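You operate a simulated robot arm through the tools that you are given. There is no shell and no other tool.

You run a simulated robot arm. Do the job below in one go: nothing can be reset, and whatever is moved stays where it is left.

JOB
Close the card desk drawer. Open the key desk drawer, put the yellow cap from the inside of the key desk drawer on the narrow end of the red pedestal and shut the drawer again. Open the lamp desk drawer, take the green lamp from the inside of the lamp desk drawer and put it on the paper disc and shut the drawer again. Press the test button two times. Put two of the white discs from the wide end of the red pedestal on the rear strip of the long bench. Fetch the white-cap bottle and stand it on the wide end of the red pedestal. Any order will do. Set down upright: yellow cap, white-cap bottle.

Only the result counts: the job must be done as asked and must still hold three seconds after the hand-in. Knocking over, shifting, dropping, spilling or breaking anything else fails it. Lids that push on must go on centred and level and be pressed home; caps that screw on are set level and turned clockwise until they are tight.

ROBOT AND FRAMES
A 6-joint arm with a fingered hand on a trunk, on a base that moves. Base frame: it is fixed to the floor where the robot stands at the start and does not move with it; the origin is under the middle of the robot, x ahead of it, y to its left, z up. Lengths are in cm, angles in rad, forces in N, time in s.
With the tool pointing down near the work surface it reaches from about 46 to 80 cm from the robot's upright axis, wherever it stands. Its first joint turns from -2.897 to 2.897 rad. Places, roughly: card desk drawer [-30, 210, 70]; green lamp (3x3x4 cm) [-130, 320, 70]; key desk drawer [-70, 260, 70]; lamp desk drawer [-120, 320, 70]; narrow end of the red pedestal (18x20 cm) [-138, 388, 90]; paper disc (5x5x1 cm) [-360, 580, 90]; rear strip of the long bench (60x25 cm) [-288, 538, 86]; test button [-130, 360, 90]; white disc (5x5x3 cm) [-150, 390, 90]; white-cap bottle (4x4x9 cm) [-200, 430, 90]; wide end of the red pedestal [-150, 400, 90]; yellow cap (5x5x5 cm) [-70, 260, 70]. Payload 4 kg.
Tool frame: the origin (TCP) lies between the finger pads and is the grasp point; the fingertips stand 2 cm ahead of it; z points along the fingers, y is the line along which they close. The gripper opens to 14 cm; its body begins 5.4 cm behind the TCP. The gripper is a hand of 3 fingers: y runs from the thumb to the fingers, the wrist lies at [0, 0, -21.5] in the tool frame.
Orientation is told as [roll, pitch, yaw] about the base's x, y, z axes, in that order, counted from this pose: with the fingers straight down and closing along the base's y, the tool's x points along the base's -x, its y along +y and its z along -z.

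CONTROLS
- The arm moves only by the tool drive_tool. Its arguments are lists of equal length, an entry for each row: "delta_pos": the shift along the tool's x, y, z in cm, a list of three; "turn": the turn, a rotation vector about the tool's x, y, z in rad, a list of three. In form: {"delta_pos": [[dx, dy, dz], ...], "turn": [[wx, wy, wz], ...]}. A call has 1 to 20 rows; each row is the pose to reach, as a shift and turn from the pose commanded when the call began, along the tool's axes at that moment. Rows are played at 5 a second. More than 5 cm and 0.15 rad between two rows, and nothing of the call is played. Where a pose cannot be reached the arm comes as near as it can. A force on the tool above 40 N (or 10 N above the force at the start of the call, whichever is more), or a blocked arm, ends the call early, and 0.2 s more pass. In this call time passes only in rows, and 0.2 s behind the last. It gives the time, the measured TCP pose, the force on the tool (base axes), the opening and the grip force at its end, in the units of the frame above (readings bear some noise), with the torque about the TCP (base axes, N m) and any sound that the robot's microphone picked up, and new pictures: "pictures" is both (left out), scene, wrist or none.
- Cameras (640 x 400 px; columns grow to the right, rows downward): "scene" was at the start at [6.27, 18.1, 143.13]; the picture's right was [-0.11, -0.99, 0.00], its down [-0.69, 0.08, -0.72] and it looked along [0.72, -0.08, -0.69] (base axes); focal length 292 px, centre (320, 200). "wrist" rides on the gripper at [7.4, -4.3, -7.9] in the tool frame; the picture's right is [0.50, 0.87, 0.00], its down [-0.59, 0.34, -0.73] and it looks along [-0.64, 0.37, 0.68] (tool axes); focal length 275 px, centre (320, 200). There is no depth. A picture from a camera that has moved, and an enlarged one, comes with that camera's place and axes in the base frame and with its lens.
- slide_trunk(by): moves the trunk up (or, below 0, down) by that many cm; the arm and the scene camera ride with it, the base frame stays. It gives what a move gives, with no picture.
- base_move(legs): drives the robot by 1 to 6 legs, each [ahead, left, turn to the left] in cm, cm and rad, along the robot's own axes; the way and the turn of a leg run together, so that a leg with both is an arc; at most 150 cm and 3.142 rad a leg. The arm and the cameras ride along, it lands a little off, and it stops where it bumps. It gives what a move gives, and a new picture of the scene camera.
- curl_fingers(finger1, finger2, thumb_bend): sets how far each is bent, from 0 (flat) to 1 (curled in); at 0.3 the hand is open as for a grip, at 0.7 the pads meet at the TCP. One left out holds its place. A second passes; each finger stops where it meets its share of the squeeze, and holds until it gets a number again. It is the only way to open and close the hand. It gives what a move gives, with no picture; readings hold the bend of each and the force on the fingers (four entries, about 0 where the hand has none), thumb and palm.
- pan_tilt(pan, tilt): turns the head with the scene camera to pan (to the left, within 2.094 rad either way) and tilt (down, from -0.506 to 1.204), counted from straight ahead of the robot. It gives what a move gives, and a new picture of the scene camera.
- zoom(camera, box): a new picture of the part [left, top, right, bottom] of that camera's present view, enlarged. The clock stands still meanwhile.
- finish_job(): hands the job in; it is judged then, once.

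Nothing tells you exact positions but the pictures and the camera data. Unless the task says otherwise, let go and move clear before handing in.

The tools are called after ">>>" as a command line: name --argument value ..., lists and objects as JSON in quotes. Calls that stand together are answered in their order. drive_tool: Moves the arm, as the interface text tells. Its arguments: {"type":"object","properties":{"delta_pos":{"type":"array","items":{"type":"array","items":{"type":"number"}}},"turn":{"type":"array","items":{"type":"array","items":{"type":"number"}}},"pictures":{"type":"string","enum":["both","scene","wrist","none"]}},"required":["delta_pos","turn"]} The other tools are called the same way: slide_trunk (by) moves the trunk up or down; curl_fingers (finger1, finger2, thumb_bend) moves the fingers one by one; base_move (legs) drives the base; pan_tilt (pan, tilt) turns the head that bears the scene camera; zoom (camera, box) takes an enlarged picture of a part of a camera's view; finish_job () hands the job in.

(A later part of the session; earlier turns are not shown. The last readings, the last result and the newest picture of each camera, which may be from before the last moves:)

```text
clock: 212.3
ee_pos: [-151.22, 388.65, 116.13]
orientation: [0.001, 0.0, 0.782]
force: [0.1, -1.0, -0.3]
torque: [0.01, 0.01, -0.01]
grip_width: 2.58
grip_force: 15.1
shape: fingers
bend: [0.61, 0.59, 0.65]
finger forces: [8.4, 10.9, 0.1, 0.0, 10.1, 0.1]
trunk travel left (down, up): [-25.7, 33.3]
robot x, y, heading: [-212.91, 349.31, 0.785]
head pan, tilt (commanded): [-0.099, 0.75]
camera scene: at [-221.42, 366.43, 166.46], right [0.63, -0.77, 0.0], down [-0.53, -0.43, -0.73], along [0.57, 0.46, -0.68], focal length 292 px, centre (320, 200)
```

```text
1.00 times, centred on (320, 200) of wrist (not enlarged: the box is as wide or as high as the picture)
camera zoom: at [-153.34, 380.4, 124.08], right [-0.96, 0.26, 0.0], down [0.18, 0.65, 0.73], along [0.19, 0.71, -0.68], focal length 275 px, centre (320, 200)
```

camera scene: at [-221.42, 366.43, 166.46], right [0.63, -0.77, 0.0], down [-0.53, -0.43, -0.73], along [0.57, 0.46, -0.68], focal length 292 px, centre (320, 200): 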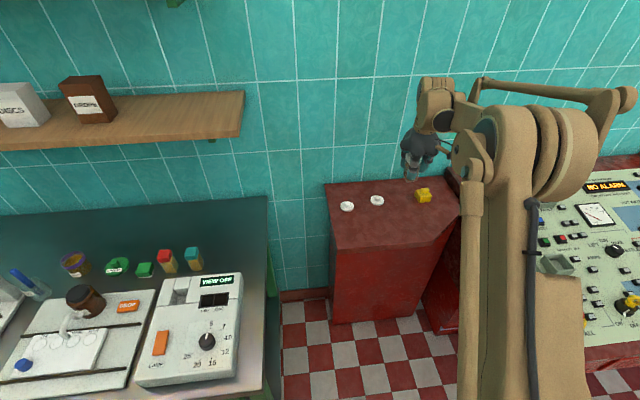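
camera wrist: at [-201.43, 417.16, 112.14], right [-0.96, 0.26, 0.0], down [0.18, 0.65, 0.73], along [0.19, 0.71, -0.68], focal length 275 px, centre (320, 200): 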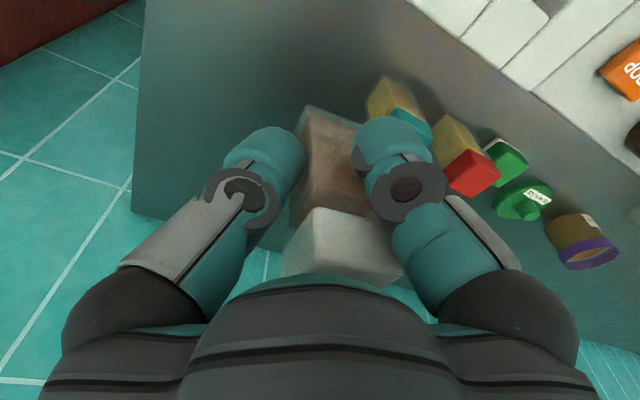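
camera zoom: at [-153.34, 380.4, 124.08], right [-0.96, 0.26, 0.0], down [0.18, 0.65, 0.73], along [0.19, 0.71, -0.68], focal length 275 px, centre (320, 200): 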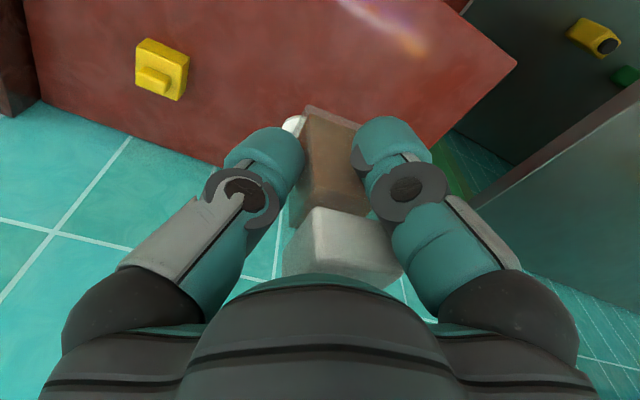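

The bottle is over the free part of the wide end, clear of both discs. Lowering it.

>>> slide_trunk --by -18

>>> drive_tool --delta_pos '[[0, 0, 0.6], [0, 0, 1.2], [0, 0, 1.8]]' --turn '[[0, 0, 0], [0, 0, 0], [0, 0, 0]]' --pictures "both"

>>> zoom --camera "scene" --box '[320, 120, 480, 220]'

```text
clock: 214.3
ee_pos: [-151.16, 388.54, 98.18]
orientation: [0.0, 0.0, 0.781]
force: [-0.9, -1.0, -1.1]
torque: [-0.02, 0.02, -0.02]
grip_width: 2.57
grip_force: 14.7
shape: fingers
bend: [0.61, 0.59, 0.65]
finger forces: [8.5, 10.9, 0.0, 0.0, 10.1, 0.0]
trunk travel left (down, up): [-7.7, 51.3]
robot x, y, heading: [-212.78, 348.9, 0.786]
head pan, tilt (commanded): [-0.099, 0.75]
```

```text
clock: 215.1
ee_pos: [-151.15, 388.61, 96.32]
orientation: [0.0, -0.001, 0.78]
force: [-0.4, -0.6, -1.3]
torque: [0.0, 0.03, -0.02]
grip_width: 2.57
grip_force: 14.7
shape: fingers
bend: [0.61, 0.59, 0.65]
finger forces: [8.5, 10.9, 0.0, 0.1, 9.8, 0.0]
trunk travel left (down, up): [-7.7, 51.3]
robot x, y, heading: [-212.56, 349.12, 0.777]
head pan, tilt (commanded): [-0.099, 0.75]
camera scene: at [-221.4, 366.44, 148.46], right [0.63, -0.77, 0.0], down [-0.53, -0.43, -0.73], along [0.57, 0.46, -0.68], focal length 292 px, centre (320, 200)
camera wrist: at [-153.34, 380.39, 104.22], right [-0.96, 0.26, 0.0], down [0.18, 0.65, 0.73], along [0.19, 0.71, -0.68], focal length 275 px, centre (320, 200)
```

scene: 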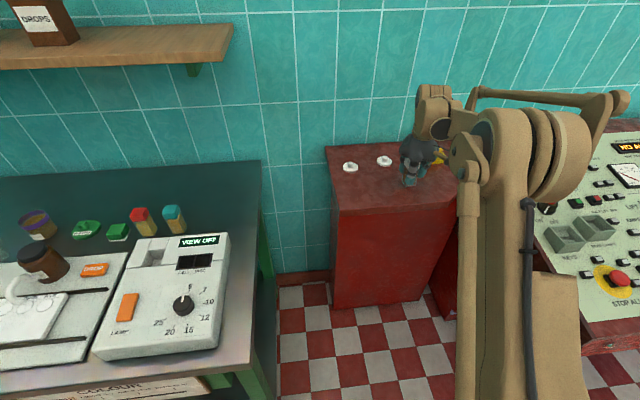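
wrist: 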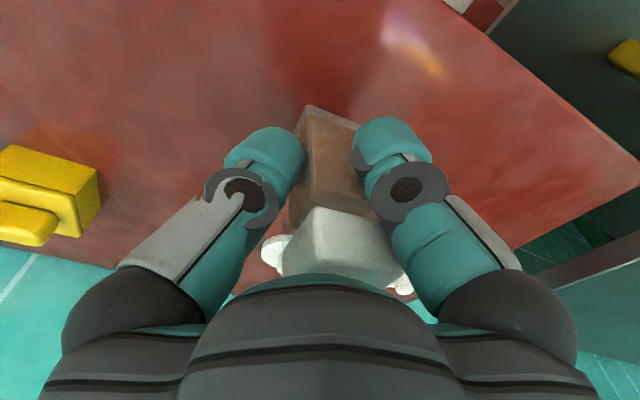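

```text
4.00 times, centred on (400, 170) of scene
camera zoom: at [-221.4, 366.44, 148.46], right [0.63, -0.77, 0.0], down [-0.53, -0.43, -0.73], along [0.57, 0.46, -0.68], focal length 1167 px, centre (0, 320)
```

zoom: 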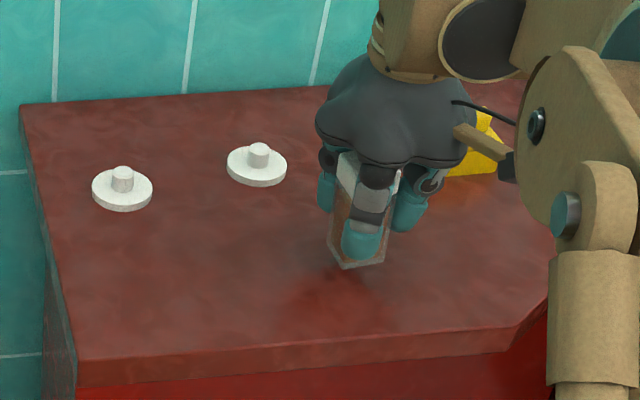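

Nearly touching; I'll descend in small steps until contact.

>>> drive_tool --delta_pos '[[0, 0, 0.3], [0, 0, 0.6]]' --turn '[[0, 0, 0], [0, 0, 0]]' --pictures "none"

>>> drive_tool --delta_pos '[[0, 0, 0.2], [0, 0, 0.4]]' --turn '[[0, 0, 0], [0, 0, 0]]' --pictures "none"

```text
clock: 215.7
ee_pos: [-151.2, 388.65, 95.71]
orientation: [0.0, 0.001, 0.781]
force: [0.8, 0.8, -1.0]
torque: [0.01, 0.01, 0.0]
grip_width: 2.58
grip_force: 14.7
shape: fingers
bend: [0.61, 0.59, 0.65]
finger forces: [8.5, 10.8, 0.1, 0.1, 9.9, 0.0]
trunk travel left (down, up): [-7.7, 51.3]
robot x, y, heading: [-213.12, 349.16, 0.781]
head pan, tilt (commanded): [-0.099, 0.75]
```

```text
clock: 216.3
ee_pos: [-151.07, 388.6, 95.33]
orientation: [0.001, 0.0, 0.783]
force: [-0.1, 0.7, -2.2]
torque: [0.01, -0.01, 0.02]
grip_width: 2.59
grip_force: 15.0
shape: fingers
bend: [0.61, 0.59, 0.65]
finger forces: [8.5, 10.9, 0.0, 0.0, 9.9, 0.1]
trunk travel left (down, up): [-7.7, 51.3]
robot x, y, heading: [-213.06, 349.11, 0.781]
head pan, tilt (commanded): [-0.099, 0.75]
```

>>> drive_tool --delta_pos '[[0, 0, 0.2], [0, 0, 0.4]]' --turn '[[0, 0, 0], [0, 0, 0]]' --pictures "none"

>>> zoom --camera "scene" --box '[360, 140, 440, 190]'

```text
clock: 216.9
ee_pos: [-151.05, 388.54, 94.96]
orientation: [0.0, -0.001, 0.784]
force: [2.1, -0.2, 7.8]
torque: [0.12, 0.03, -0.01]
grip_width: 2.54
grip_force: 15.8
shape: fingers
bend: [0.61, 0.59, 0.65]
finger forces: [9.3, 12.6, 0.0, 0.1, 10.8, 0.1]
trunk travel left (down, up): [-7.7, 51.3]
robot x, y, heading: [-213.0, 349.07, 0.787]
head pan, tilt (commanded): [-0.099, 0.75]
```

```text
8.00 times, centred on (400, 165) of scene
camera zoom: at [-221.45, 366.39, 148.47], right [0.63, -0.77, 0.0], down [-0.53, -0.43, -0.73], along [0.57, 0.46, -0.68], focal length 2334 px, centre (-320, 480)
```

zoom: 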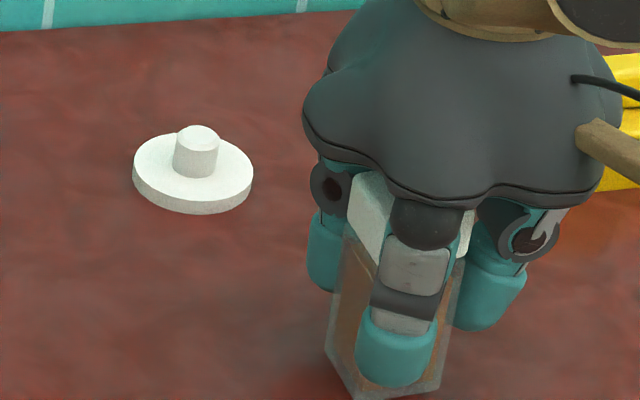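

Contact with a light 8 N; the bottle stands upright. Releasing.

>>> curl_fingers --finger1 0.48 --finger2 0.48 --thumb_bend 0.48

>>> zoom --camera "wrist" --box '[0, 0, 640, 400]'

>>> zoom --camera "scene" --box '[360, 140, 440, 190]'

```text
clock: 217.9
ee_pos: [-151.19, 388.52, 94.89]
orientation: [0.002, 0.001, 0.78]
force: [0.3, 0.2, 0.1]
torque: [0.01, 0.01, -0.03]
grip_width: 6.98
grip_force: 0.0
shape: fingers
bend: [0.48, 0.48, 0.48]
finger forces: [0.0, 0.0, 0.0, 0.0, 0.1, 0.1]
trunk travel left (down, up): [-7.7, 51.3]
robot x, y, heading: [-213.07, 349.09, 0.781]
head pan, tilt (commanded): [-0.099, 0.75]
```

```text
1.00 times, centred on (320, 200) of wrist (not enlarged: the box is as wide or as high as the picture)
camera zoom: at [-153.33, 380.42, 102.88], right [-0.96, 0.26, 0.0], down [0.18, 0.65, 0.73], along [0.19, 0.71, -0.68], focal length 275 px, centre (320, 200)
```

zoom: 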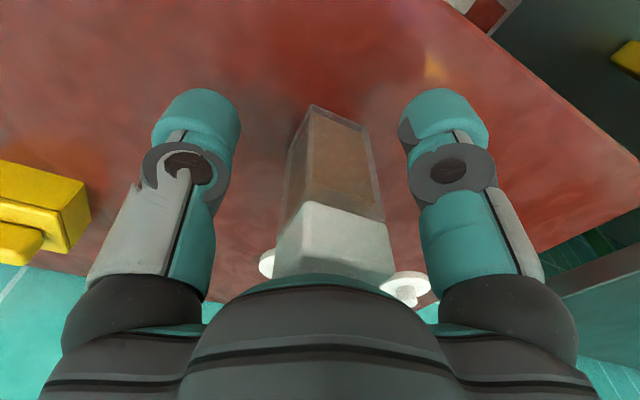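

```text
8.00 times, centred on (400, 165) of scene
camera zoom: at [-221.41, 366.43, 148.46], right [0.63, -0.77, 0.0], down [-0.53, -0.43, -0.73], along [0.57, 0.46, -0.68], focal length 2334 px, centre (-320, 480)
```

zoom: 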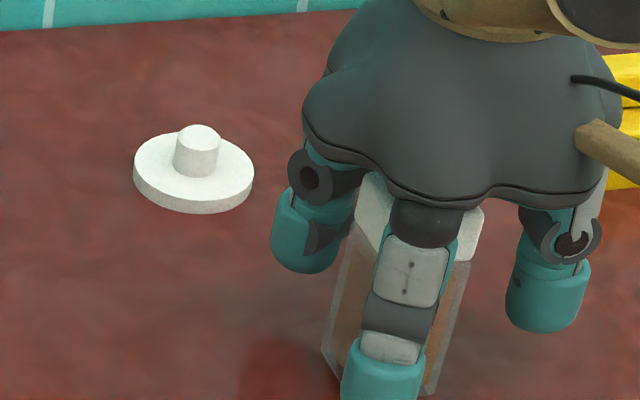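

The bottle stands on its own. Lifting straight up.

>>> drive_tool --delta_pos '[[0, 0, -1], [0, 0, -2.5], [0, 0, -5], [0, 0, -8], [0, 0, -11], [0, 0, -14]]' --turn '[[0, 0, 0], [0, 0, 0], [0, 0, 0], [0, 0, 0], [0, 0, 0], [0, 0, 0]]' --pictures "both"

>>> zoom --camera "scene" --box '[320, 120, 480, 220]'

```text
clock: 219.3
ee_pos: [-150.98, 388.52, 109.01]
orientation: [-0.001, 0.0, 0.78]
force: [-0.6, -0.1, -0.1]
torque: [0.0, 0.01, -0.02]
grip_width: 6.99
grip_force: 0.0
shape: fingers
bend: [0.48, 0.48, 0.48]
finger forces: [0.0, 0.0, 0.0, 0.1, 0.1, 0.1]
trunk travel left (down, up): [-7.7, 51.3]
robot x, y, heading: [-212.98, 348.96, 0.785]
head pan, tilt (commanded): [-0.099, 0.75]
camera scene: at [-221.43, 366.42, 148.46], right [0.63, -0.77, 0.0], down [-0.53, -0.43, -0.73], along [0.57, 0.46, -0.68], focal length 292 px, centre (320, 200)
camera wrist: at [-153.31, 380.36, 116.92], right [-0.96, 0.26, 0.0], down [0.18, 0.65, 0.73], along [0.19, 0.71, -0.68], focal length 275 px, centre (320, 200)
```

scene: 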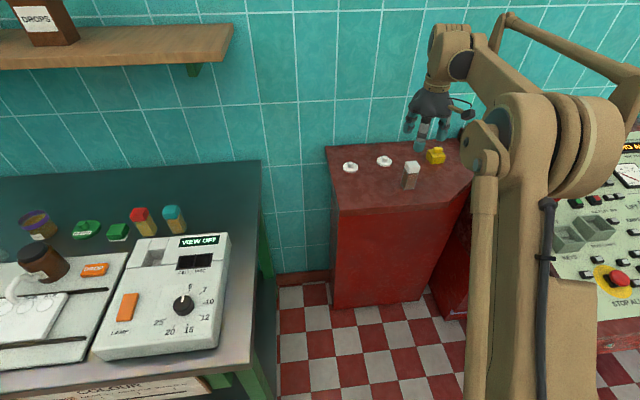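
wrist: 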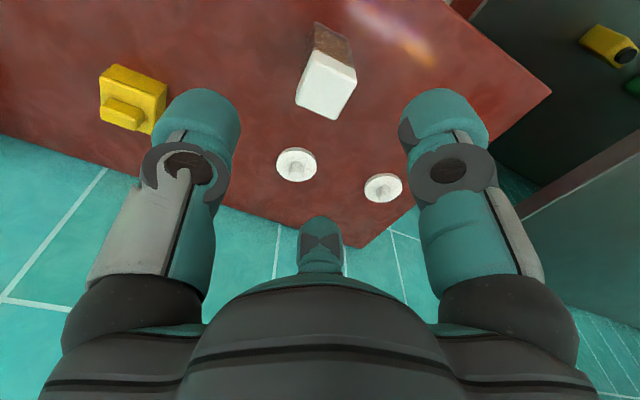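

```text
4.00 times, centred on (400, 170) of scene
camera zoom: at [-221.43, 366.42, 148.46], right [0.63, -0.77, 0.0], down [-0.53, -0.43, -0.73], along [0.57, 0.46, -0.68], focal length 1167 px, centre (0, 320)
```

zoom: 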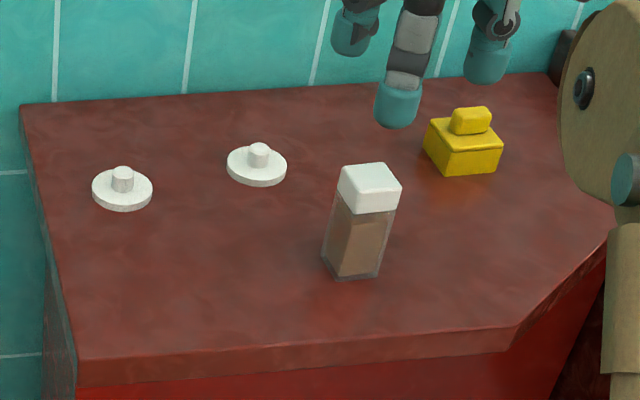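

The bottle is placed upright on the wide end. Next is the second disc: I'll take the leftmost one, farthest from the bottle.

>>> base_move --legs '[[12, 0, 0]]'

>>> drive_tool --delta_pos '[[0.3, 4, 0], [0.6, 8, 0], [0.9, 12, 0], [1.2, 15.9, 0]]' --turn '[[0, 0, 0], [0, 0, 0], [0, 0, 0], [0, 0, 0]]' --pictures "wrist"

>>> zoom --camera "scene" --box '[300, 140, 460, 240]'

```text
clock: 220.5
ee_pos: [-142.43, 397.03, 108.82]
orientation: [0.001, 0.0, 0.782]
force: [-0.6, 0.1, 0.4]
torque: [-0.02, 0.0, 0.0]
grip_width: 7.0
grip_force: 0.1
shape: fingers
bend: [0.48, 0.48, 0.48]
finger forces: [0.0, 0.1, 0.1, 0.0, 0.0, 0.0]
trunk travel left (down, up): [-7.7, 51.3]
robot x, y, heading: [-204.8, 357.61, 0.782]
head pan, tilt (commanded): [-0.099, 0.75]
camera scene: at [-212.77, 375.03, 148.45], right [0.63, -0.77, 0.0], down [-0.53, -0.43, -0.73], along [0.57, 0.46, -0.68], focal length 292 px, centre (320, 200)
```

scene: 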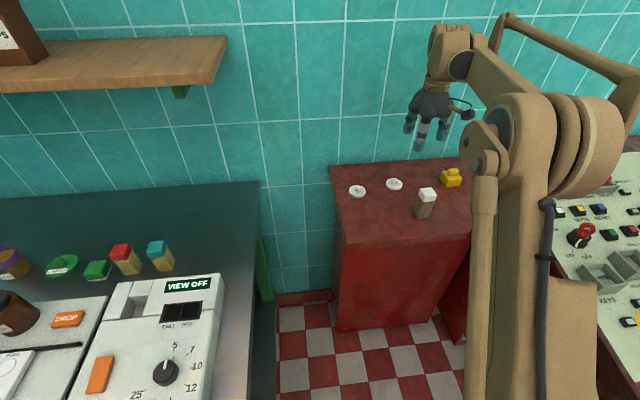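

```text
clock: 221.5
ee_pos: [-154.51, 407.46, 108.98]
orientation: [-0.003, 0.001, 0.78]
force: [0.8, -0.4, 0.3]
torque: [0.0, 0.01, 0.03]
grip_width: 7.02
grip_force: 0.1
shape: fingers
bend: [0.48, 0.48, 0.48]
finger forces: [0.1, 0.0, 0.0, 0.0, 0.0, 0.0]
trunk travel left (down, up): [-7.7, 51.3]
robot x, y, heading: [-204.48, 357.54, 0.786]
head pan, tilt (commanded): [-0.099, 0.75]
camera wrist: at [-156.82, 399.26, 116.9], right [-0.96, 0.26, 0.0], down [0.18, 0.65, 0.73], along [0.19, 0.71, -0.68], focal length 275 px, centre (320, 200)
```

wrist: 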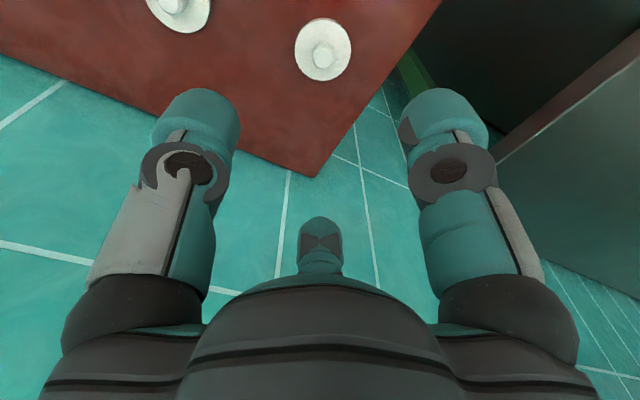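

```text
4.00 times, centred on (380, 190) of scene
camera zoom: at [-212.89, 375.0, 148.45], right [0.63, -0.77, 0.0], down [-0.53, -0.43, -0.73], along [0.57, 0.46, -0.68], focal length 1167 px, centre (80, 240)
```

zoom: 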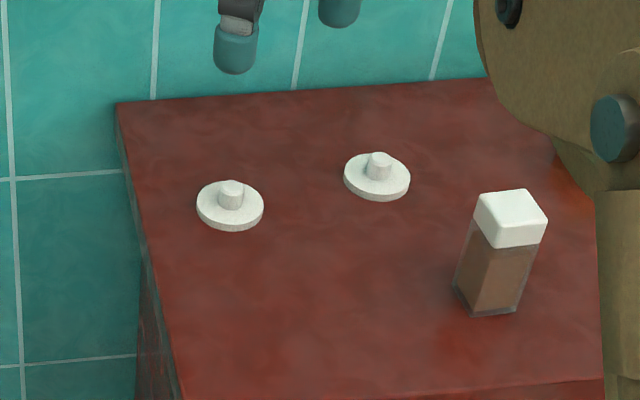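

>>> drive_tool --delta_pos '[[0, 0.2, 3], [0, 0.2, 6], [0, 0.2, 9], [0, 0.2, 12], [0, 0.2, 14]]' --turn '[[0, 0, 0], [0, 0, 0], [0, 0, 0], [0, 0, 0], [0, 0, 0]]' --pictures "wrist"

>>> zoom --camera "scene" --box '[300, 140, 460, 240]'

```text
clock: 222.7
ee_pos: [-154.73, 407.52, 94.81]
orientation: [-0.002, 0.0, 0.781]
force: [0.7, -0.4, -0.5]
torque: [0.0, -0.01, 0.02]
grip_width: 6.97
grip_force: 0.1
shape: fingers
bend: [0.48, 0.48, 0.48]
finger forces: [0.0, 0.0, 0.1, 0.0, 0.0, 0.0]
trunk travel left (down, up): [-7.7, 51.3]
robot x, y, heading: [-204.81, 357.83, 0.784]
head pan, tilt (commanded): [-0.099, 0.75]
camera wrist: at [-156.9, 399.46, 102.83], right [-0.96, 0.26, 0.0], down [0.18, 0.65, 0.73], along [0.19, 0.71, -0.68], focal length 275 px, centre (320, 200)
```

wrist: 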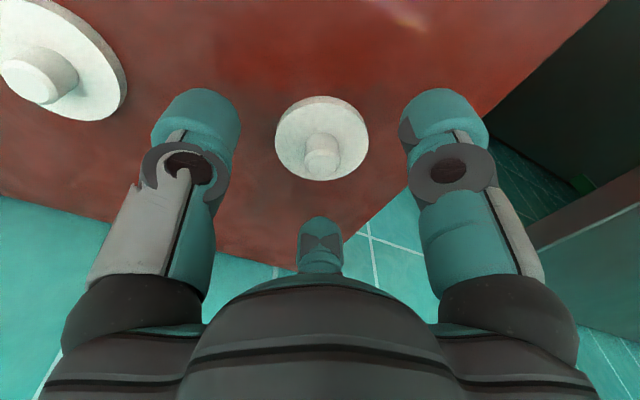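

```text
4.00 times, centred on (380, 190) of scene
camera zoom: at [-212.85, 374.98, 148.46], right [0.63, -0.77, 0.0], down [-0.53, -0.43, -0.73], along [0.57, 0.46, -0.68], focal length 1167 px, centre (80, 240)
```

zoom: 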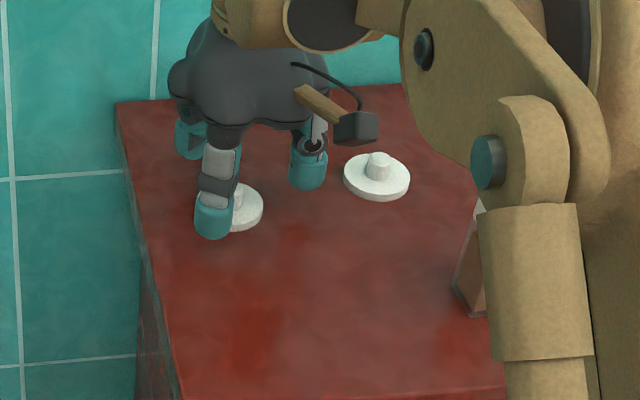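

>>> drive_tool --delta_pos '[[0.45, -0.2, 0.5], [0.45, -0.2, 1.1], [0.45, -0.2, 1.65]]' --turn '[[0, 0, 0], [0, 0, 0], [0, 0, 0]]' --pictures "none"

>>> curl_fingers --finger1 0.7 --finger2 0.7 --thumb_bend 0.7

>>> zoom --camera "wrist" --box '[160, 50, 480, 250]'

```text
clock: 223.5
ee_pos: [-154.82, 407.16, 93.23]
orientation: [-0.001, 0.002, 0.782]
force: [-0.2, -0.1, -0.6]
torque: [-0.01, -0.01, -0.01]
grip_width: 7.0
grip_force: 0.1
shape: fingers
bend: [0.48, 0.48, 0.48]
finger forces: [0.0, 0.1, 0.0, 0.0, 0.0, 0.0]
trunk travel left (down, up): [-7.7, 51.3]
robot x, y, heading: [-204.34, 357.85, 0.78]
head pan, tilt (commanded): [-0.099, 0.75]
```

```text
clock: 224.5
ee_pos: [-154.83, 407.01, 93.27]
orientation: [-0.001, 0.0, 0.782]
force: [0.6, 1.1, 0.7]
torque: [0.03, 0.0, -0.01]
grip_width: 1.42
grip_force: 9.8
shape: fingers
bend: [0.66, 0.66, 0.67]
finger forces: [6.3, 6.0, 0.0, 0.0, 7.2, 0.0]
trunk travel left (down, up): [-7.7, 51.3]
robot x, y, heading: [-204.71, 357.29, 0.784]
head pan, tilt (commanded): [-0.099, 0.75]
```

```text
2.00 times, centred on (320, 150) of wrist
camera zoom: at [-157.06, 398.97, 101.23], right [-0.96, 0.26, 0.0], down [0.18, 0.65, 0.73], along [0.19, 0.71, -0.68], focal length 551 px, centre (320, 300)
```

zoom: 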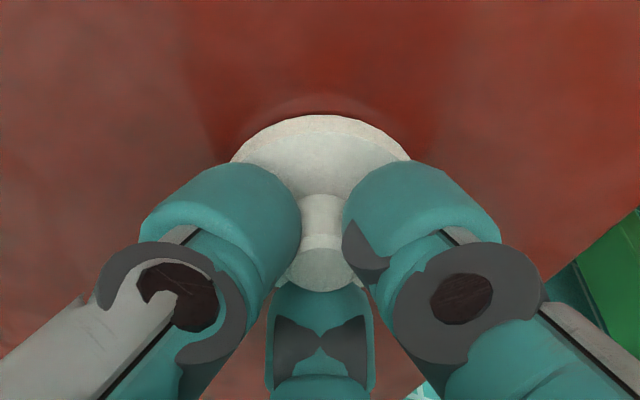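

The knob is gripped again. Lifting and checking.

>>> drive_tool --delta_pos '[[0, 0, -0.7], [0, 0, -2], [0, 0, -4], [0, 0, -7], [0, 0, -10], [0, 0, -13]]' --turn '[[0, 0, 0], [0, 0, 0], [0, 0, 0], [0, 0, 0], [0, 0, 0], [0, 0, 0]]' --pictures "both"

>>> slide_trunk --by 22

```text
clock: 225.9
ee_pos: [-154.84, 407.29, 106.36]
orientation: [0.0, 0.001, 0.783]
force: [-0.3, -1.2, -0.9]
torque: [0.0, -0.01, -0.01]
grip_width: 1.42
grip_force: 9.7
shape: fingers
bend: [0.66, 0.66, 0.67]
finger forces: [6.3, 5.9, 0.0, 0.0, 7.2, 0.0]
trunk travel left (down, up): [-7.7, 51.3]
robot x, y, heading: [-204.45, 357.38, 0.786]
head pan, tilt (commanded): [-0.099, 0.75]
camera scene: at [-212.87, 374.95, 148.46], right [0.63, -0.77, 0.0], down [-0.53, -0.43, -0.73], along [0.57, 0.46, -0.68], focal length 292 px, centre (320, 200)
camera wrist: at [-157.1, 399.04, 114.31], right [-0.96, 0.26, 0.0], down [0.18, 0.65, 0.73], along [0.19, 0.71, -0.68], focal length 275 px, centre (320, 200)
```

scene: 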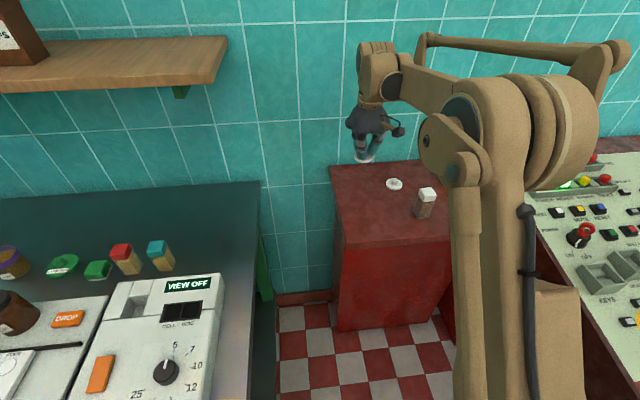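
wrist: 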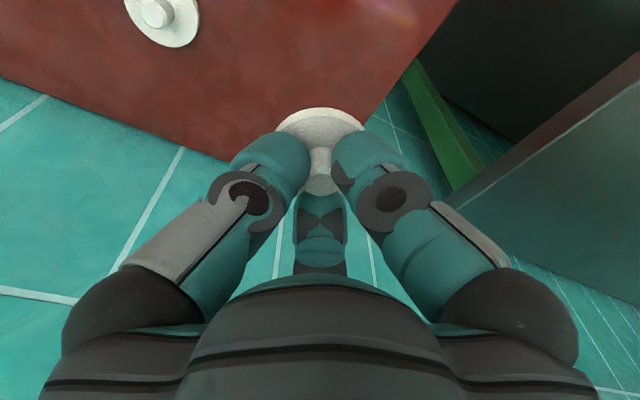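

```text
clock: 228.3
ee_pos: [-154.83, 407.22, 128.38]
orientation: [0.0, -0.001, 0.783]
force: [-0.1, 0.6, -0.2]
torque: [-0.01, -0.01, -0.02]
grip_width: 1.4
grip_force: 9.9
shape: fingers
bend: [0.66, 0.66, 0.67]
finger forces: [6.4, 6.0, 0.1, 0.1, 7.2, 0.0]
trunk travel left (down, up): [-29.7, 29.3]
robot x, y, heading: [-204.42, 357.54, 0.787]
head pan, tilt (commanded): [-0.099, 0.75]
```

Second disc held; bottle and remaining disc undisturbed. I'll drive back out and left to the bench's rear strip again.

>>> base_move --legs '[[-58, 0, 0], [0, 100, 0], [0, 86, 0]]'

>>> pan_tilt --pan 0.0 --tilt 0.65

```text
clock: 240.5
ee_pos: [-327.23, 497.46, 128.41]
orientation: [-0.002, 0.0, 0.779]
force: [-0.3, 0.2, 0.4]
torque: [-0.05, 0.01, 0.02]
grip_width: 1.42
grip_force: 9.6
shape: fingers
bend: [0.66, 0.66, 0.67]
finger forces: [6.2, 6.0, 0.0, 0.1, 7.1, 0.0]
trunk travel left (down, up): [-29.7, 29.3]
robot x, y, heading: [-376.89, 448.06, 0.779]
head pan, tilt (commanded): [-0.099, 0.75]
camera scene: at [-385.35, 465.43, 170.45], right [0.63, -0.78, 0.0], down [-0.53, -0.43, -0.73], along [0.57, 0.46, -0.68], focal length 292 px, centre (320, 200)
```

scene: 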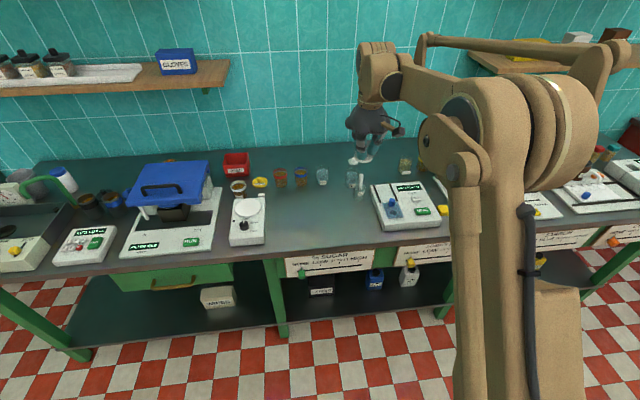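

```text
clock: 241.2
ee_pos: [-327.17, 497.45, 128.42]
orientation: [0.001, 0.0, 0.78]
force: [0.5, 0.5, 0.0]
torque: [0.0, 0.04, 0.0]
grip_width: 1.44
grip_force: 10.0
shape: fingers
bend: [0.66, 0.66, 0.67]
finger forces: [6.3, 6.0, 0.0, 0.0, 7.3, 0.0]
trunk travel left (down, up): [-29.7, 29.3]
robot x, y, heading: [-376.83, 448.02, 0.777]
head pan, tilt (commanded): [0.0, 0.649]
camera scene: at [-385.56, 466.26, 171.31], right [0.7, -0.71, 0.0], down [-0.43, -0.43, -0.8], along [0.57, 0.56, -0.61], focal length 292 px, centre (320, 200)
```

scene: 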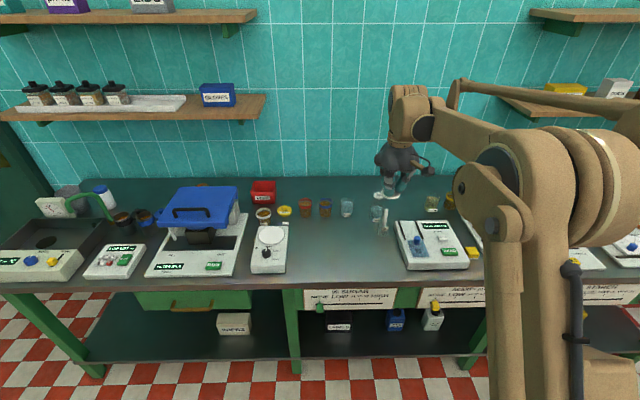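

>>> base_move --legs '[[46, 1, 0.006]]'

>>> drive_tool --delta_pos '[[-2.0, 0, 0], [-4.0, 0, 0], [-5.6, 0, 0]]' --turn '[[0, 0, 0], [0, 0, 0], [0, 0, 0]]' --pictures "both"

```text
clock: 243.9
ee_pos: [-295.56, 530.91, 128.36]
orientation: [-0.001, 0.0, 0.783]
force: [-0.4, -0.1, -0.7]
torque: [-0.05, 0.02, -0.04]
grip_width: 1.42
grip_force: 9.6
shape: fingers
bend: [0.66, 0.66, 0.67]
finger forces: [6.3, 5.9, 0.0, 0.0, 7.1, 0.1]
trunk travel left (down, up): [-29.7, 29.3]
robot x, y, heading: [-345.32, 481.2, 0.788]
head pan, tilt (commanded): [0.0, 0.649]
camera scene: at [-353.74, 499.44, 171.31], right [0.71, -0.71, 0.0], down [-0.43, -0.43, -0.8], along [0.56, 0.56, -0.61], focal length 292 px, centre (320, 200)
```

scene: 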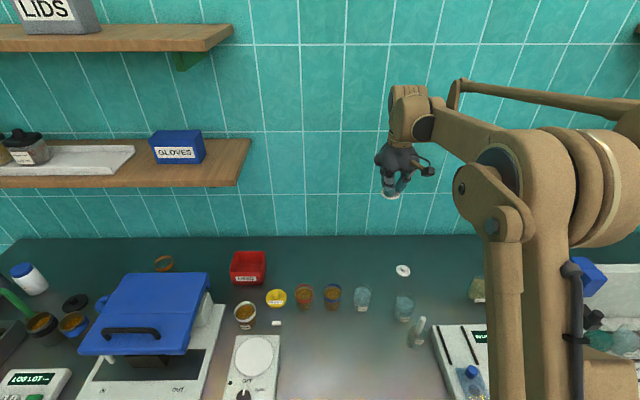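

```text
clock: 244.8
ee_pos: [-291.5, 534.84, 128.3]
orientation: [0.001, 0.0, 0.784]
force: [0.1, -0.3, -0.1]
torque: [-0.01, 0.02, 0.03]
grip_width: 1.44
grip_force: 9.9
shape: fingers
bend: [0.66, 0.66, 0.67]
finger forces: [6.2, 6.0, 0.0, 0.0, 7.1, 0.0]
trunk travel left (down, up): [-29.7, 29.3]
robot x, y, heading: [-345.06, 480.83, 0.785]
head pan, tilt (commanded): [0.0, 0.649]
camera scene: at [-353.75, 499.43, 171.31], right [0.71, -0.71, 0.0], down [-0.43, -0.43, -0.8], along [0.56, 0.56, -0.61], focal length 292 px, centre (320, 200)
camera wrist: at [-293.82, 526.68, 136.24], right [-0.97, 0.26, 0.0], down [0.18, 0.66, 0.73], along [0.19, 0.71, -0.68], focal length 275 px, centre (320, 200)
```

scene: 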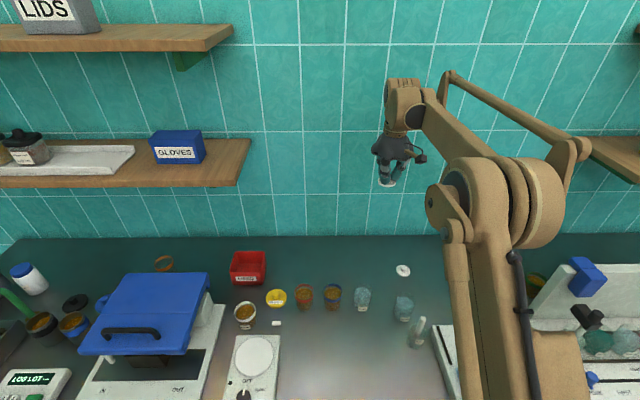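
wrist: 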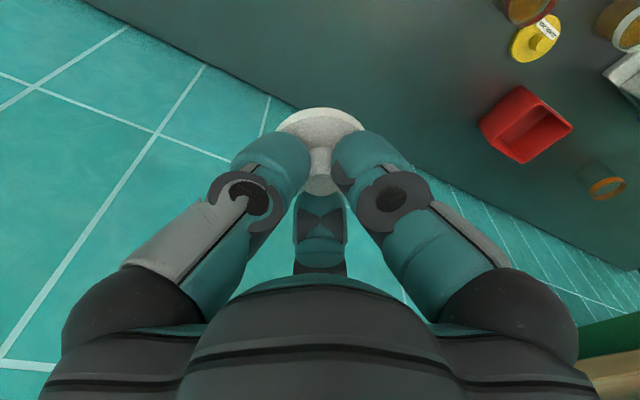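

Right above a clear spot beside the first disc. Lowering.

>>> slide_trunk --by -26

>>> drive_tool --delta_pos '[[0, 0, 3], [0, 0, 6], [0, 0, 9], [0, 0, 11.5], [0, 0, 12.3]]' --turn '[[0, 0, 0], [0, 0, 0], [0, 0, 0], [0, 0, 0], [0, 0, 0]]' --pictures "wrist"

>>> drive_tool --delta_pos '[[0, 0, 0.3], [0, 0, 0.6]]' --turn '[[0, 0, 0], [0, 0, 0]]' --pictures "none"

```text
clock: 247.4
ee_pos: [-291.75, 534.91, 102.49]
orientation: [0.0, 0.001, 0.782]
force: [-0.1, -0.3, 0.9]
torque: [0.0, 0.03, 0.0]
grip_width: 1.45
grip_force: 8.8
shape: fingers
bend: [0.66, 0.66, 0.67]
finger forces: [6.2, 6.0, 0.0, 0.0, 7.1, 0.0]
trunk travel left (down, up): [-3.7, 55.3]
robot x, y, heading: [-344.91, 480.94, 0.788]
head pan, tilt (commanded): [0.0, 0.649]
```

```text
clock: 248.6
ee_pos: [-291.7, 534.77, 90.16]
orientation: [0.0, -0.001, 0.783]
force: [0.2, -0.3, 1.8]
torque: [0.02, -0.01, -0.03]
grip_width: 1.42
grip_force: 10.1
shape: fingers
bend: [0.66, 0.66, 0.67]
finger forces: [6.2, 6.0, 0.1, 0.0, 7.1, 0.0]
trunk travel left (down, up): [-3.7, 55.3]
robot x, y, heading: [-345.19, 481.04, 0.79]
head pan, tilt (commanded): [0.0, 0.649]
camera wrist: at [-293.9, 526.58, 98.01], right [-0.97, 0.26, 0.0], down [0.18, 0.66, 0.73], along [0.19, 0.71, -0.68], focal length 275 px, centre (320, 200)
```

wrist: 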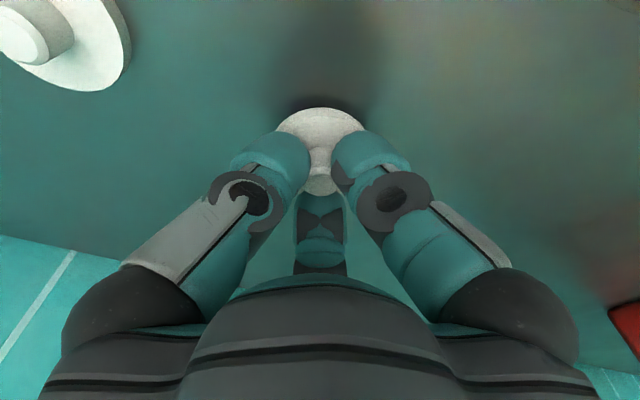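

```text
clock: 249.2
ee_pos: [-291.53, 534.75, 89.34]
orientation: [-0.001, 0.0, 0.784]
force: [-0.1, -0.3, -0.6]
torque: [-0.02, 0.0, 0.0]
grip_width: 1.41
grip_force: 9.3
shape: fingers
bend: [0.66, 0.66, 0.67]
finger forces: [6.2, 6.0, 0.1, 0.0, 7.1, 0.0]
trunk travel left (down, up): [-3.7, 55.3]
robot x, y, heading: [-345.37, 481.46, 0.785]
head pan, tilt (commanded): [0.0, 0.649]
```

>>> drive_tool --delta_pos '[[0, 0, 0.2], [0, 0, 0.4]]' --turn '[[0, 0, 0], [0, 0, 0]]' --pictures "none"

```text
clock: 249.8
ee_pos: [-291.74, 534.68, 88.98]
orientation: [-0.001, 0.001, 0.783]
force: [1.6, 1.5, 10.5]
torque: [0.03, 0.0, 0.0]
grip_width: 1.36
grip_force: 12.3
shape: fingers
bend: [0.66, 0.66, 0.67]
finger forces: [7.6, 8.3, 0.0, 0.0, 8.9, 0.0]
trunk travel left (down, up): [-3.7, 55.3]
robot x, y, heading: [-344.98, 480.86, 0.786]
head pan, tilt (commanded): [0.0, 0.649]
```

Contact at about 10 N. Releasing and lifting away.

>>> curl_fingers --finger1 0.53 --finger2 0.53 --thumb_bend 0.53

>>> drive_tool --delta_pos '[[0, 0, -0.6], [0, 0, -1.5], [0, 0, -3], [0, 0, -6], [0, 0, -10], [0, 0, -14]]' --turn '[[0, 0, 0], [0, 0, 0], [0, 0, 0], [0, 0, 0], [0, 0, 0], [0, 0, 0]]' --pictures "wrist"

>>> slide_trunk --by 25

>>> zoom --camera "scene" --box '[300, 220, 460, 320]'

```text
clock: 250.8
ee_pos: [-291.67, 534.74, 88.99]
orientation: [-0.001, 0.0, 0.784]
force: [0.3, -0.1, -0.5]
torque: [0.02, -0.02, 0.01]
grip_width: 5.37
grip_force: 0.0
shape: fingers
bend: [0.53, 0.53, 0.53]
finger forces: [0.0, 0.0, 0.0, 0.1, 0.0, 0.0]
trunk travel left (down, up): [-3.7, 55.3]
robot x, y, heading: [-345.31, 481.05, 0.788]
head pan, tilt (commanded): [0.0, 0.649]
```

```text
clock: 252.2
ee_pos: [-291.62, 534.75, 103.03]
orientation: [0.0, 0.0, 0.782]
force: [0.6, -0.4, -0.1]
torque: [0.01, 0.01, -0.01]
grip_width: 5.37
grip_force: 0.1
shape: fingers
bend: [0.53, 0.53, 0.53]
finger forces: [0.0, 0.0, 0.0, 0.0, 0.0, 0.1]
trunk travel left (down, up): [-3.7, 55.3]
robot x, y, heading: [-345.24, 481.18, 0.789]
head pan, tilt (commanded): [0.0, 0.649]
camera wrist: at [-293.89, 526.66, 111.02], right [-0.97, 0.26, 0.0], down [0.18, 0.66, 0.73], along [0.19, 0.71, -0.68], focal length 275 px, centre (320, 200)
```

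wrist: 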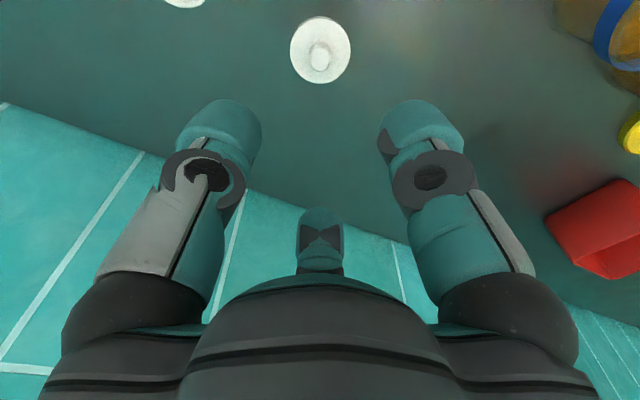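

```text
clock: 254.8
ee_pos: [-291.76, 535.01, 128.01]
orientation: [-0.002, 0.0, 0.784]
force: [0.8, 0.0, -0.7]
torque: [-0.01, 0.01, -0.01]
grip_width: 5.37
grip_force: 0.1
shape: fingers
bend: [0.53, 0.53, 0.53]
finger forces: [0.1, 0.1, 0.0, 0.0, 0.0, 0.1]
trunk travel left (down, up): [-28.7, 30.3]
robot x, y, heading: [-345.41, 481.15, 0.787]
head pan, tilt (commanded): [0.0, 0.649]
```

```text
4.00 times, centred on (380, 270) of scene
camera zoom: at [-353.81, 499.37, 170.3], right [0.71, -0.71, 0.0], down [-0.43, -0.43, -0.8], along [0.56, 0.56, -0.6], focal length 1167 px, centre (80, -80)
```

zoom: 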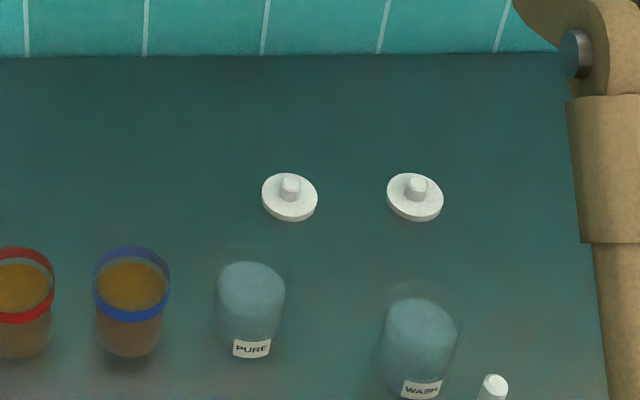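

Both discs are on the rear strip. Now I'll retract and drive back to the LAMPS drawer.

>>> drive_tool --delta_pos '[[3.5, 0, 0], [7, 0, 0], [10.5, 0, 0], [14, 0, 0]]' --turn '[[0, 0, 0], [0, 0, 0], [0, 0, 0], [0, 0, 0]]' --pictures "none"

>>> base_move --legs '[[-66, 0, 0], [0, -100, 0], [0, -100, 0], [0, -95, 0]]'

>>> pan_tilt --pan 0.0 --tilt 0.5

```text
clock: 255.8
ee_pos: [-301.67, 524.8, 128.06]
orientation: [0.0, -0.002, 0.784]
force: [0.2, -0.3, 0.6]
torque: [-0.01, 0.01, -0.02]
grip_width: 5.38
grip_force: 0.1
shape: fingers
bend: [0.53, 0.53, 0.53]
finger forces: [0.0, 0.1, 0.0, 0.0, 0.0, 0.0]
trunk travel left (down, up): [-28.7, 30.3]
robot x, y, heading: [-345.3, 480.89, 0.787]
head pan, tilt (commanded): [0.0, 0.649]
```

```text
clock: 273.6
ee_pos: [-140.53, 267.67, 128.04]
orientation: [0.001, -0.002, 0.778]
force: [0.2, 0.4, -0.8]
torque: [0.01, 0.02, -0.03]
grip_width: 5.38
grip_force: 0.1
shape: fingers
bend: [0.53, 0.53, 0.53]
finger forces: [0.0, 0.0, 0.1, 0.1, 0.0, 0.0]
trunk travel left (down, up): [-28.7, 30.3]
robot x, y, heading: [-184.19, 224.24, 0.777]
head pan, tilt (commanded): [0.0, 0.649]
camera scene: at [-192.94, 242.44, 170.32], right [0.7, -0.71, 0.0], down [-0.43, -0.43, -0.8], along [0.57, 0.56, -0.6], focal length 292 px, centre (320, 200)
```

scene: 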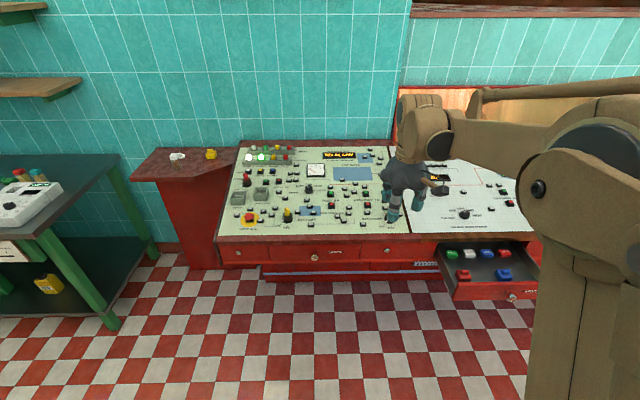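

```text
clock: 274.3
ee_pos: [-140.44, 267.83, 128.13]
orientation: [0.0, 0.0, 0.775]
force: [-1.0, -0.2, 0.6]
torque: [0.04, 0.0, 0.03]
grip_width: 5.4
grip_force: 0.0
shape: fingers
bend: [0.53, 0.53, 0.53]
finger forces: [0.1, 0.0, 0.0, 0.0, 0.0, 0.0]
trunk travel left (down, up): [-28.7, 30.3]
robot x, y, heading: [-184.67, 223.91, 0.78]
head pan, tilt (commanded): [0.0, 0.499]
camera scene: at [-192.69, 242.78, 171.65], right [0.7, -0.71, 0.0], down [-0.34, -0.34, -0.88], along [0.62, 0.62, -0.48], focal length 292 px, centre (320, 200)
```

scene: 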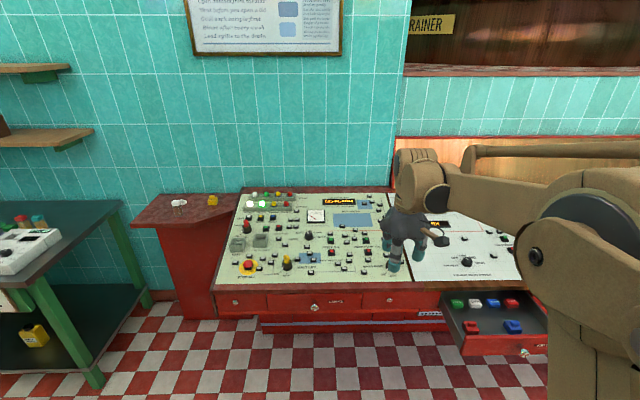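

I'm in front of the console. I'll bring the hand into the forward, slightly-down-tilted pose; with it I'll first close the KEYS drawer and then open LAMPS.

>>> drive_tool --delta_pos '[[-0.8, 1.7, 2], [-1.6, 3.4, 4], [-2.4, 5.1, 6], [-3.2, 6.8, 8], [-4.0, 8.5, 10], [-4.8, 10.2, 12], [-5.6, 11.9, 14], [-6.4, 13.6, 16], [-7.2, 15.3, 18], [-8.0, 17.0, 20], [-8.8, 18.7, 22], [-10, 20.5, 24]]' --turn '[[0, -0.1017, 0], [0, -0.2033, 0], [0, -0.305, 0], [0, -0.4067, 0], [0, -0.5083, 0], [0, -0.61, 0], [0, -0.7117, 0], [0, -0.8133, 0], [0, -0.915, 0], [0, -1.0167, 0], [0, -1.1183, 0], [0, -1.22, 0]]' --pictures "none"

>>> slide_trunk --by -28.5

>>> base_move --legs '[[-20, 0, 0], [0, -73, 0.006]]'

>>> zoom --camera "wrist" --box '[0, 0, 640, 400]'

>>> zoom --camera "scene" --box '[220, 180, 420, 305]'

```text
clock: 276.9
ee_pos: [-147.81, 289.47, 103.91]
orientation: [-0.003, -1.223, 0.779]
force: [0.6, 0.1, 0.3]
torque: [-0.01, -0.01, 0.0]
grip_width: 5.38
grip_force: 0.1
shape: fingers
bend: [0.53, 0.53, 0.53]
finger forces: [0.0, 0.0, 0.1, 0.1, 0.0, 0.1]
trunk travel left (down, up): [-28.7, 30.3]
robot x, y, heading: [-184.1, 224.6, 0.785]
head pan, tilt (commanded): [0.0, 0.499]
```

```text
clock: 279.8
ee_pos: [-147.73, 289.41, 75.67]
orientation: [-0.001, -1.22, 0.779]
force: [-0.2, 0.1, -0.4]
torque: [0.0, -0.02, -0.01]
grip_width: 5.39
grip_force: 0.0
shape: fingers
bend: [0.53, 0.53, 0.53]
finger forces: [0.0, 0.1, 0.1, 0.0, 0.0, 0.0]
trunk travel left (down, up): [-0.2, 58.8]
robot x, y, heading: [-184.07, 224.4, 0.78]
head pan, tilt (commanded): [0.0, 0.499]
```

```text
clock: 285.0
ee_pos: [-111.1, 223.92, 75.67]
orientation: [-0.002, -1.221, 0.791]
force: [-0.1, -0.7, -0.7]
torque: [0.05, 0.0, 0.01]
grip_width: 5.4
grip_force: 0.0
shape: fingers
bend: [0.53, 0.53, 0.53]
finger forces: [0.0, 0.0, 0.0, 0.0, 0.0, 0.0]
trunk travel left (down, up): [-0.2, 58.8]
robot x, y, heading: [-147.08, 158.65, 0.788]
head pan, tilt (commanded): [0.0, 0.499]
camera scene: at [-155.74, 176.92, 143.15], right [0.71, -0.7, 0.0], down [-0.34, -0.34, -0.88], along [0.62, 0.62, -0.48], focal length 292 px, centre (320, 200)
```

scene: 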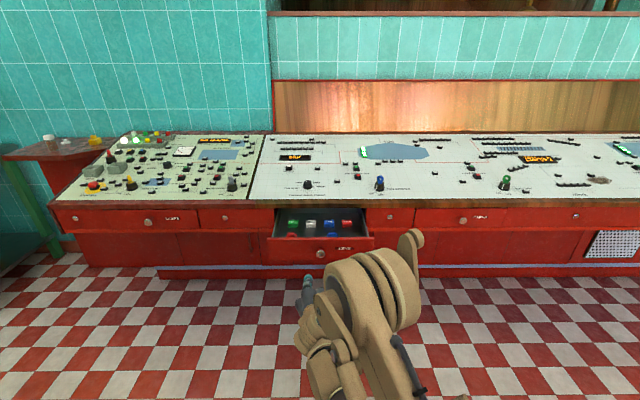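

```text
1.00 times, centred on (320, 200) of wrist (not enlarged: the box is as wide or as high as the picture)
camera zoom: at [-115.28, 213.93, 71.39], right [-0.73, 0.49, -0.47], down [-0.59, -0.11, 0.8], along [0.34, 0.87, 0.36], focal length 275 px, centre (320, 200)
```

zoom: 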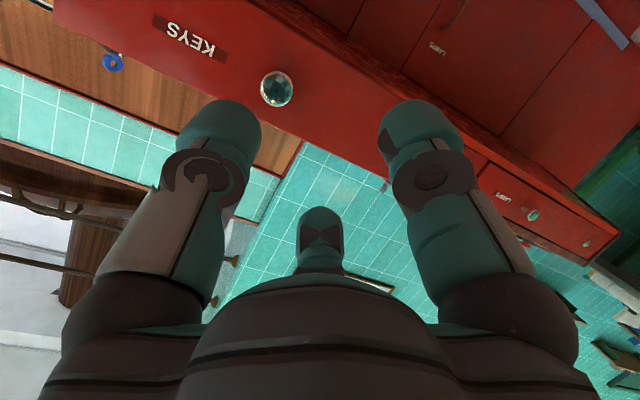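

```text
3.20 times, centred on (320, 242) of scene
camera zoom: at [-155.74, 176.92, 143.15], right [0.71, -0.7, 0.0], down [-0.34, -0.34, -0.88], along [0.62, 0.62, -0.48], focal length 934 px, centre (320, 64)
```

zoom: 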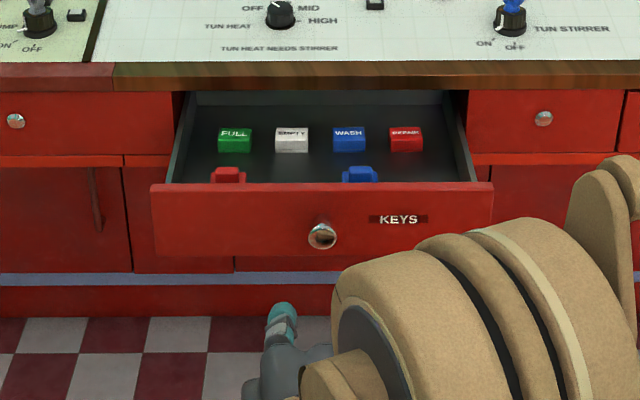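

The KEYS knob is at v≈235.5. I'll align, drive up to it and push the drawer in stages.

>>> drive_tool --delta_pos '[[0, -0.7, 0], [0.2, -1.3, 0.1]]' --turn '[[0, 0, 0], [0, 0, 0]]' --pictures "none"

>>> base_move --legs '[[15, 0, -0.003]]'

>>> zoom --camera "wrist" --box '[0, 0, 640, 400]'

```text
clock: 285.6
ee_pos: [-110.29, 223.09, 75.3]
orientation: [-0.002, -1.219, 0.789]
force: [-0.2, 0.2, 0.7]
torque: [0.01, -0.04, -0.02]
grip_width: 5.36
grip_force: 0.0
shape: fingers
bend: [0.53, 0.53, 0.53]
finger forces: [0.0, 0.1, 0.0, 0.0, 0.0, 0.0]
trunk travel left (down, up): [-0.2, 58.8]
robot x, y, heading: [-147.52, 159.04, 0.79]
head pan, tilt (commanded): [0.0, 0.499]
```

```text
clock: 286.9
ee_pos: [-99.46, 233.6, 75.41]
orientation: [-0.001, -1.22, 0.787]
force: [0.3, 0.7, -0.7]
torque: [0.02, -0.02, 0.03]
grip_width: 5.38
grip_force: 0.1
shape: fingers
bend: [0.53, 0.53, 0.53]
finger forces: [0.0, 0.0, 0.0, 0.1, 0.1, 0.1]
trunk travel left (down, up): [-0.2, 58.8]
robot x, y, heading: [-136.54, 169.41, 0.789]
head pan, tilt (commanded): [0.0, 0.499]
camera scene: at [-145.03, 187.67, 143.15], right [0.71, -0.71, 0.0], down [-0.34, -0.34, -0.88], along [0.62, 0.62, -0.48], focal length 292 px, centre (320, 200)
```

scene: 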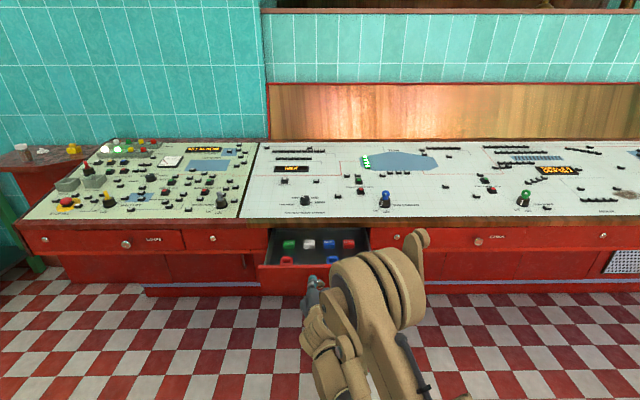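

```text
1.00 times, centred on (320, 200) of wrist (not enlarged: the box is as wide or as high as the picture)
camera zoom: at [-103.44, 223.62, 71.13], right [-0.73, 0.49, -0.47], down [-0.59, -0.1, 0.8], along [0.35, 0.86, 0.36], focal length 275 px, centre (320, 200)
```

zoom: 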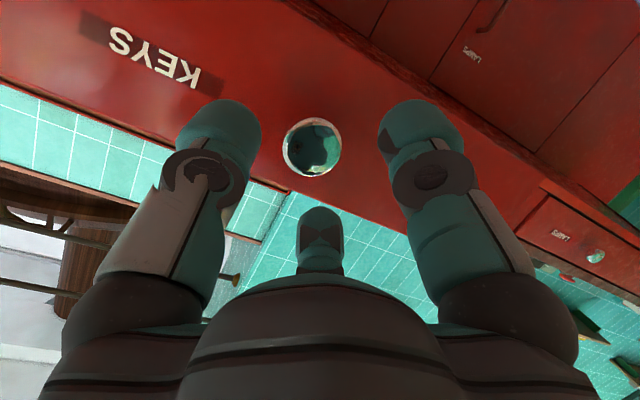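

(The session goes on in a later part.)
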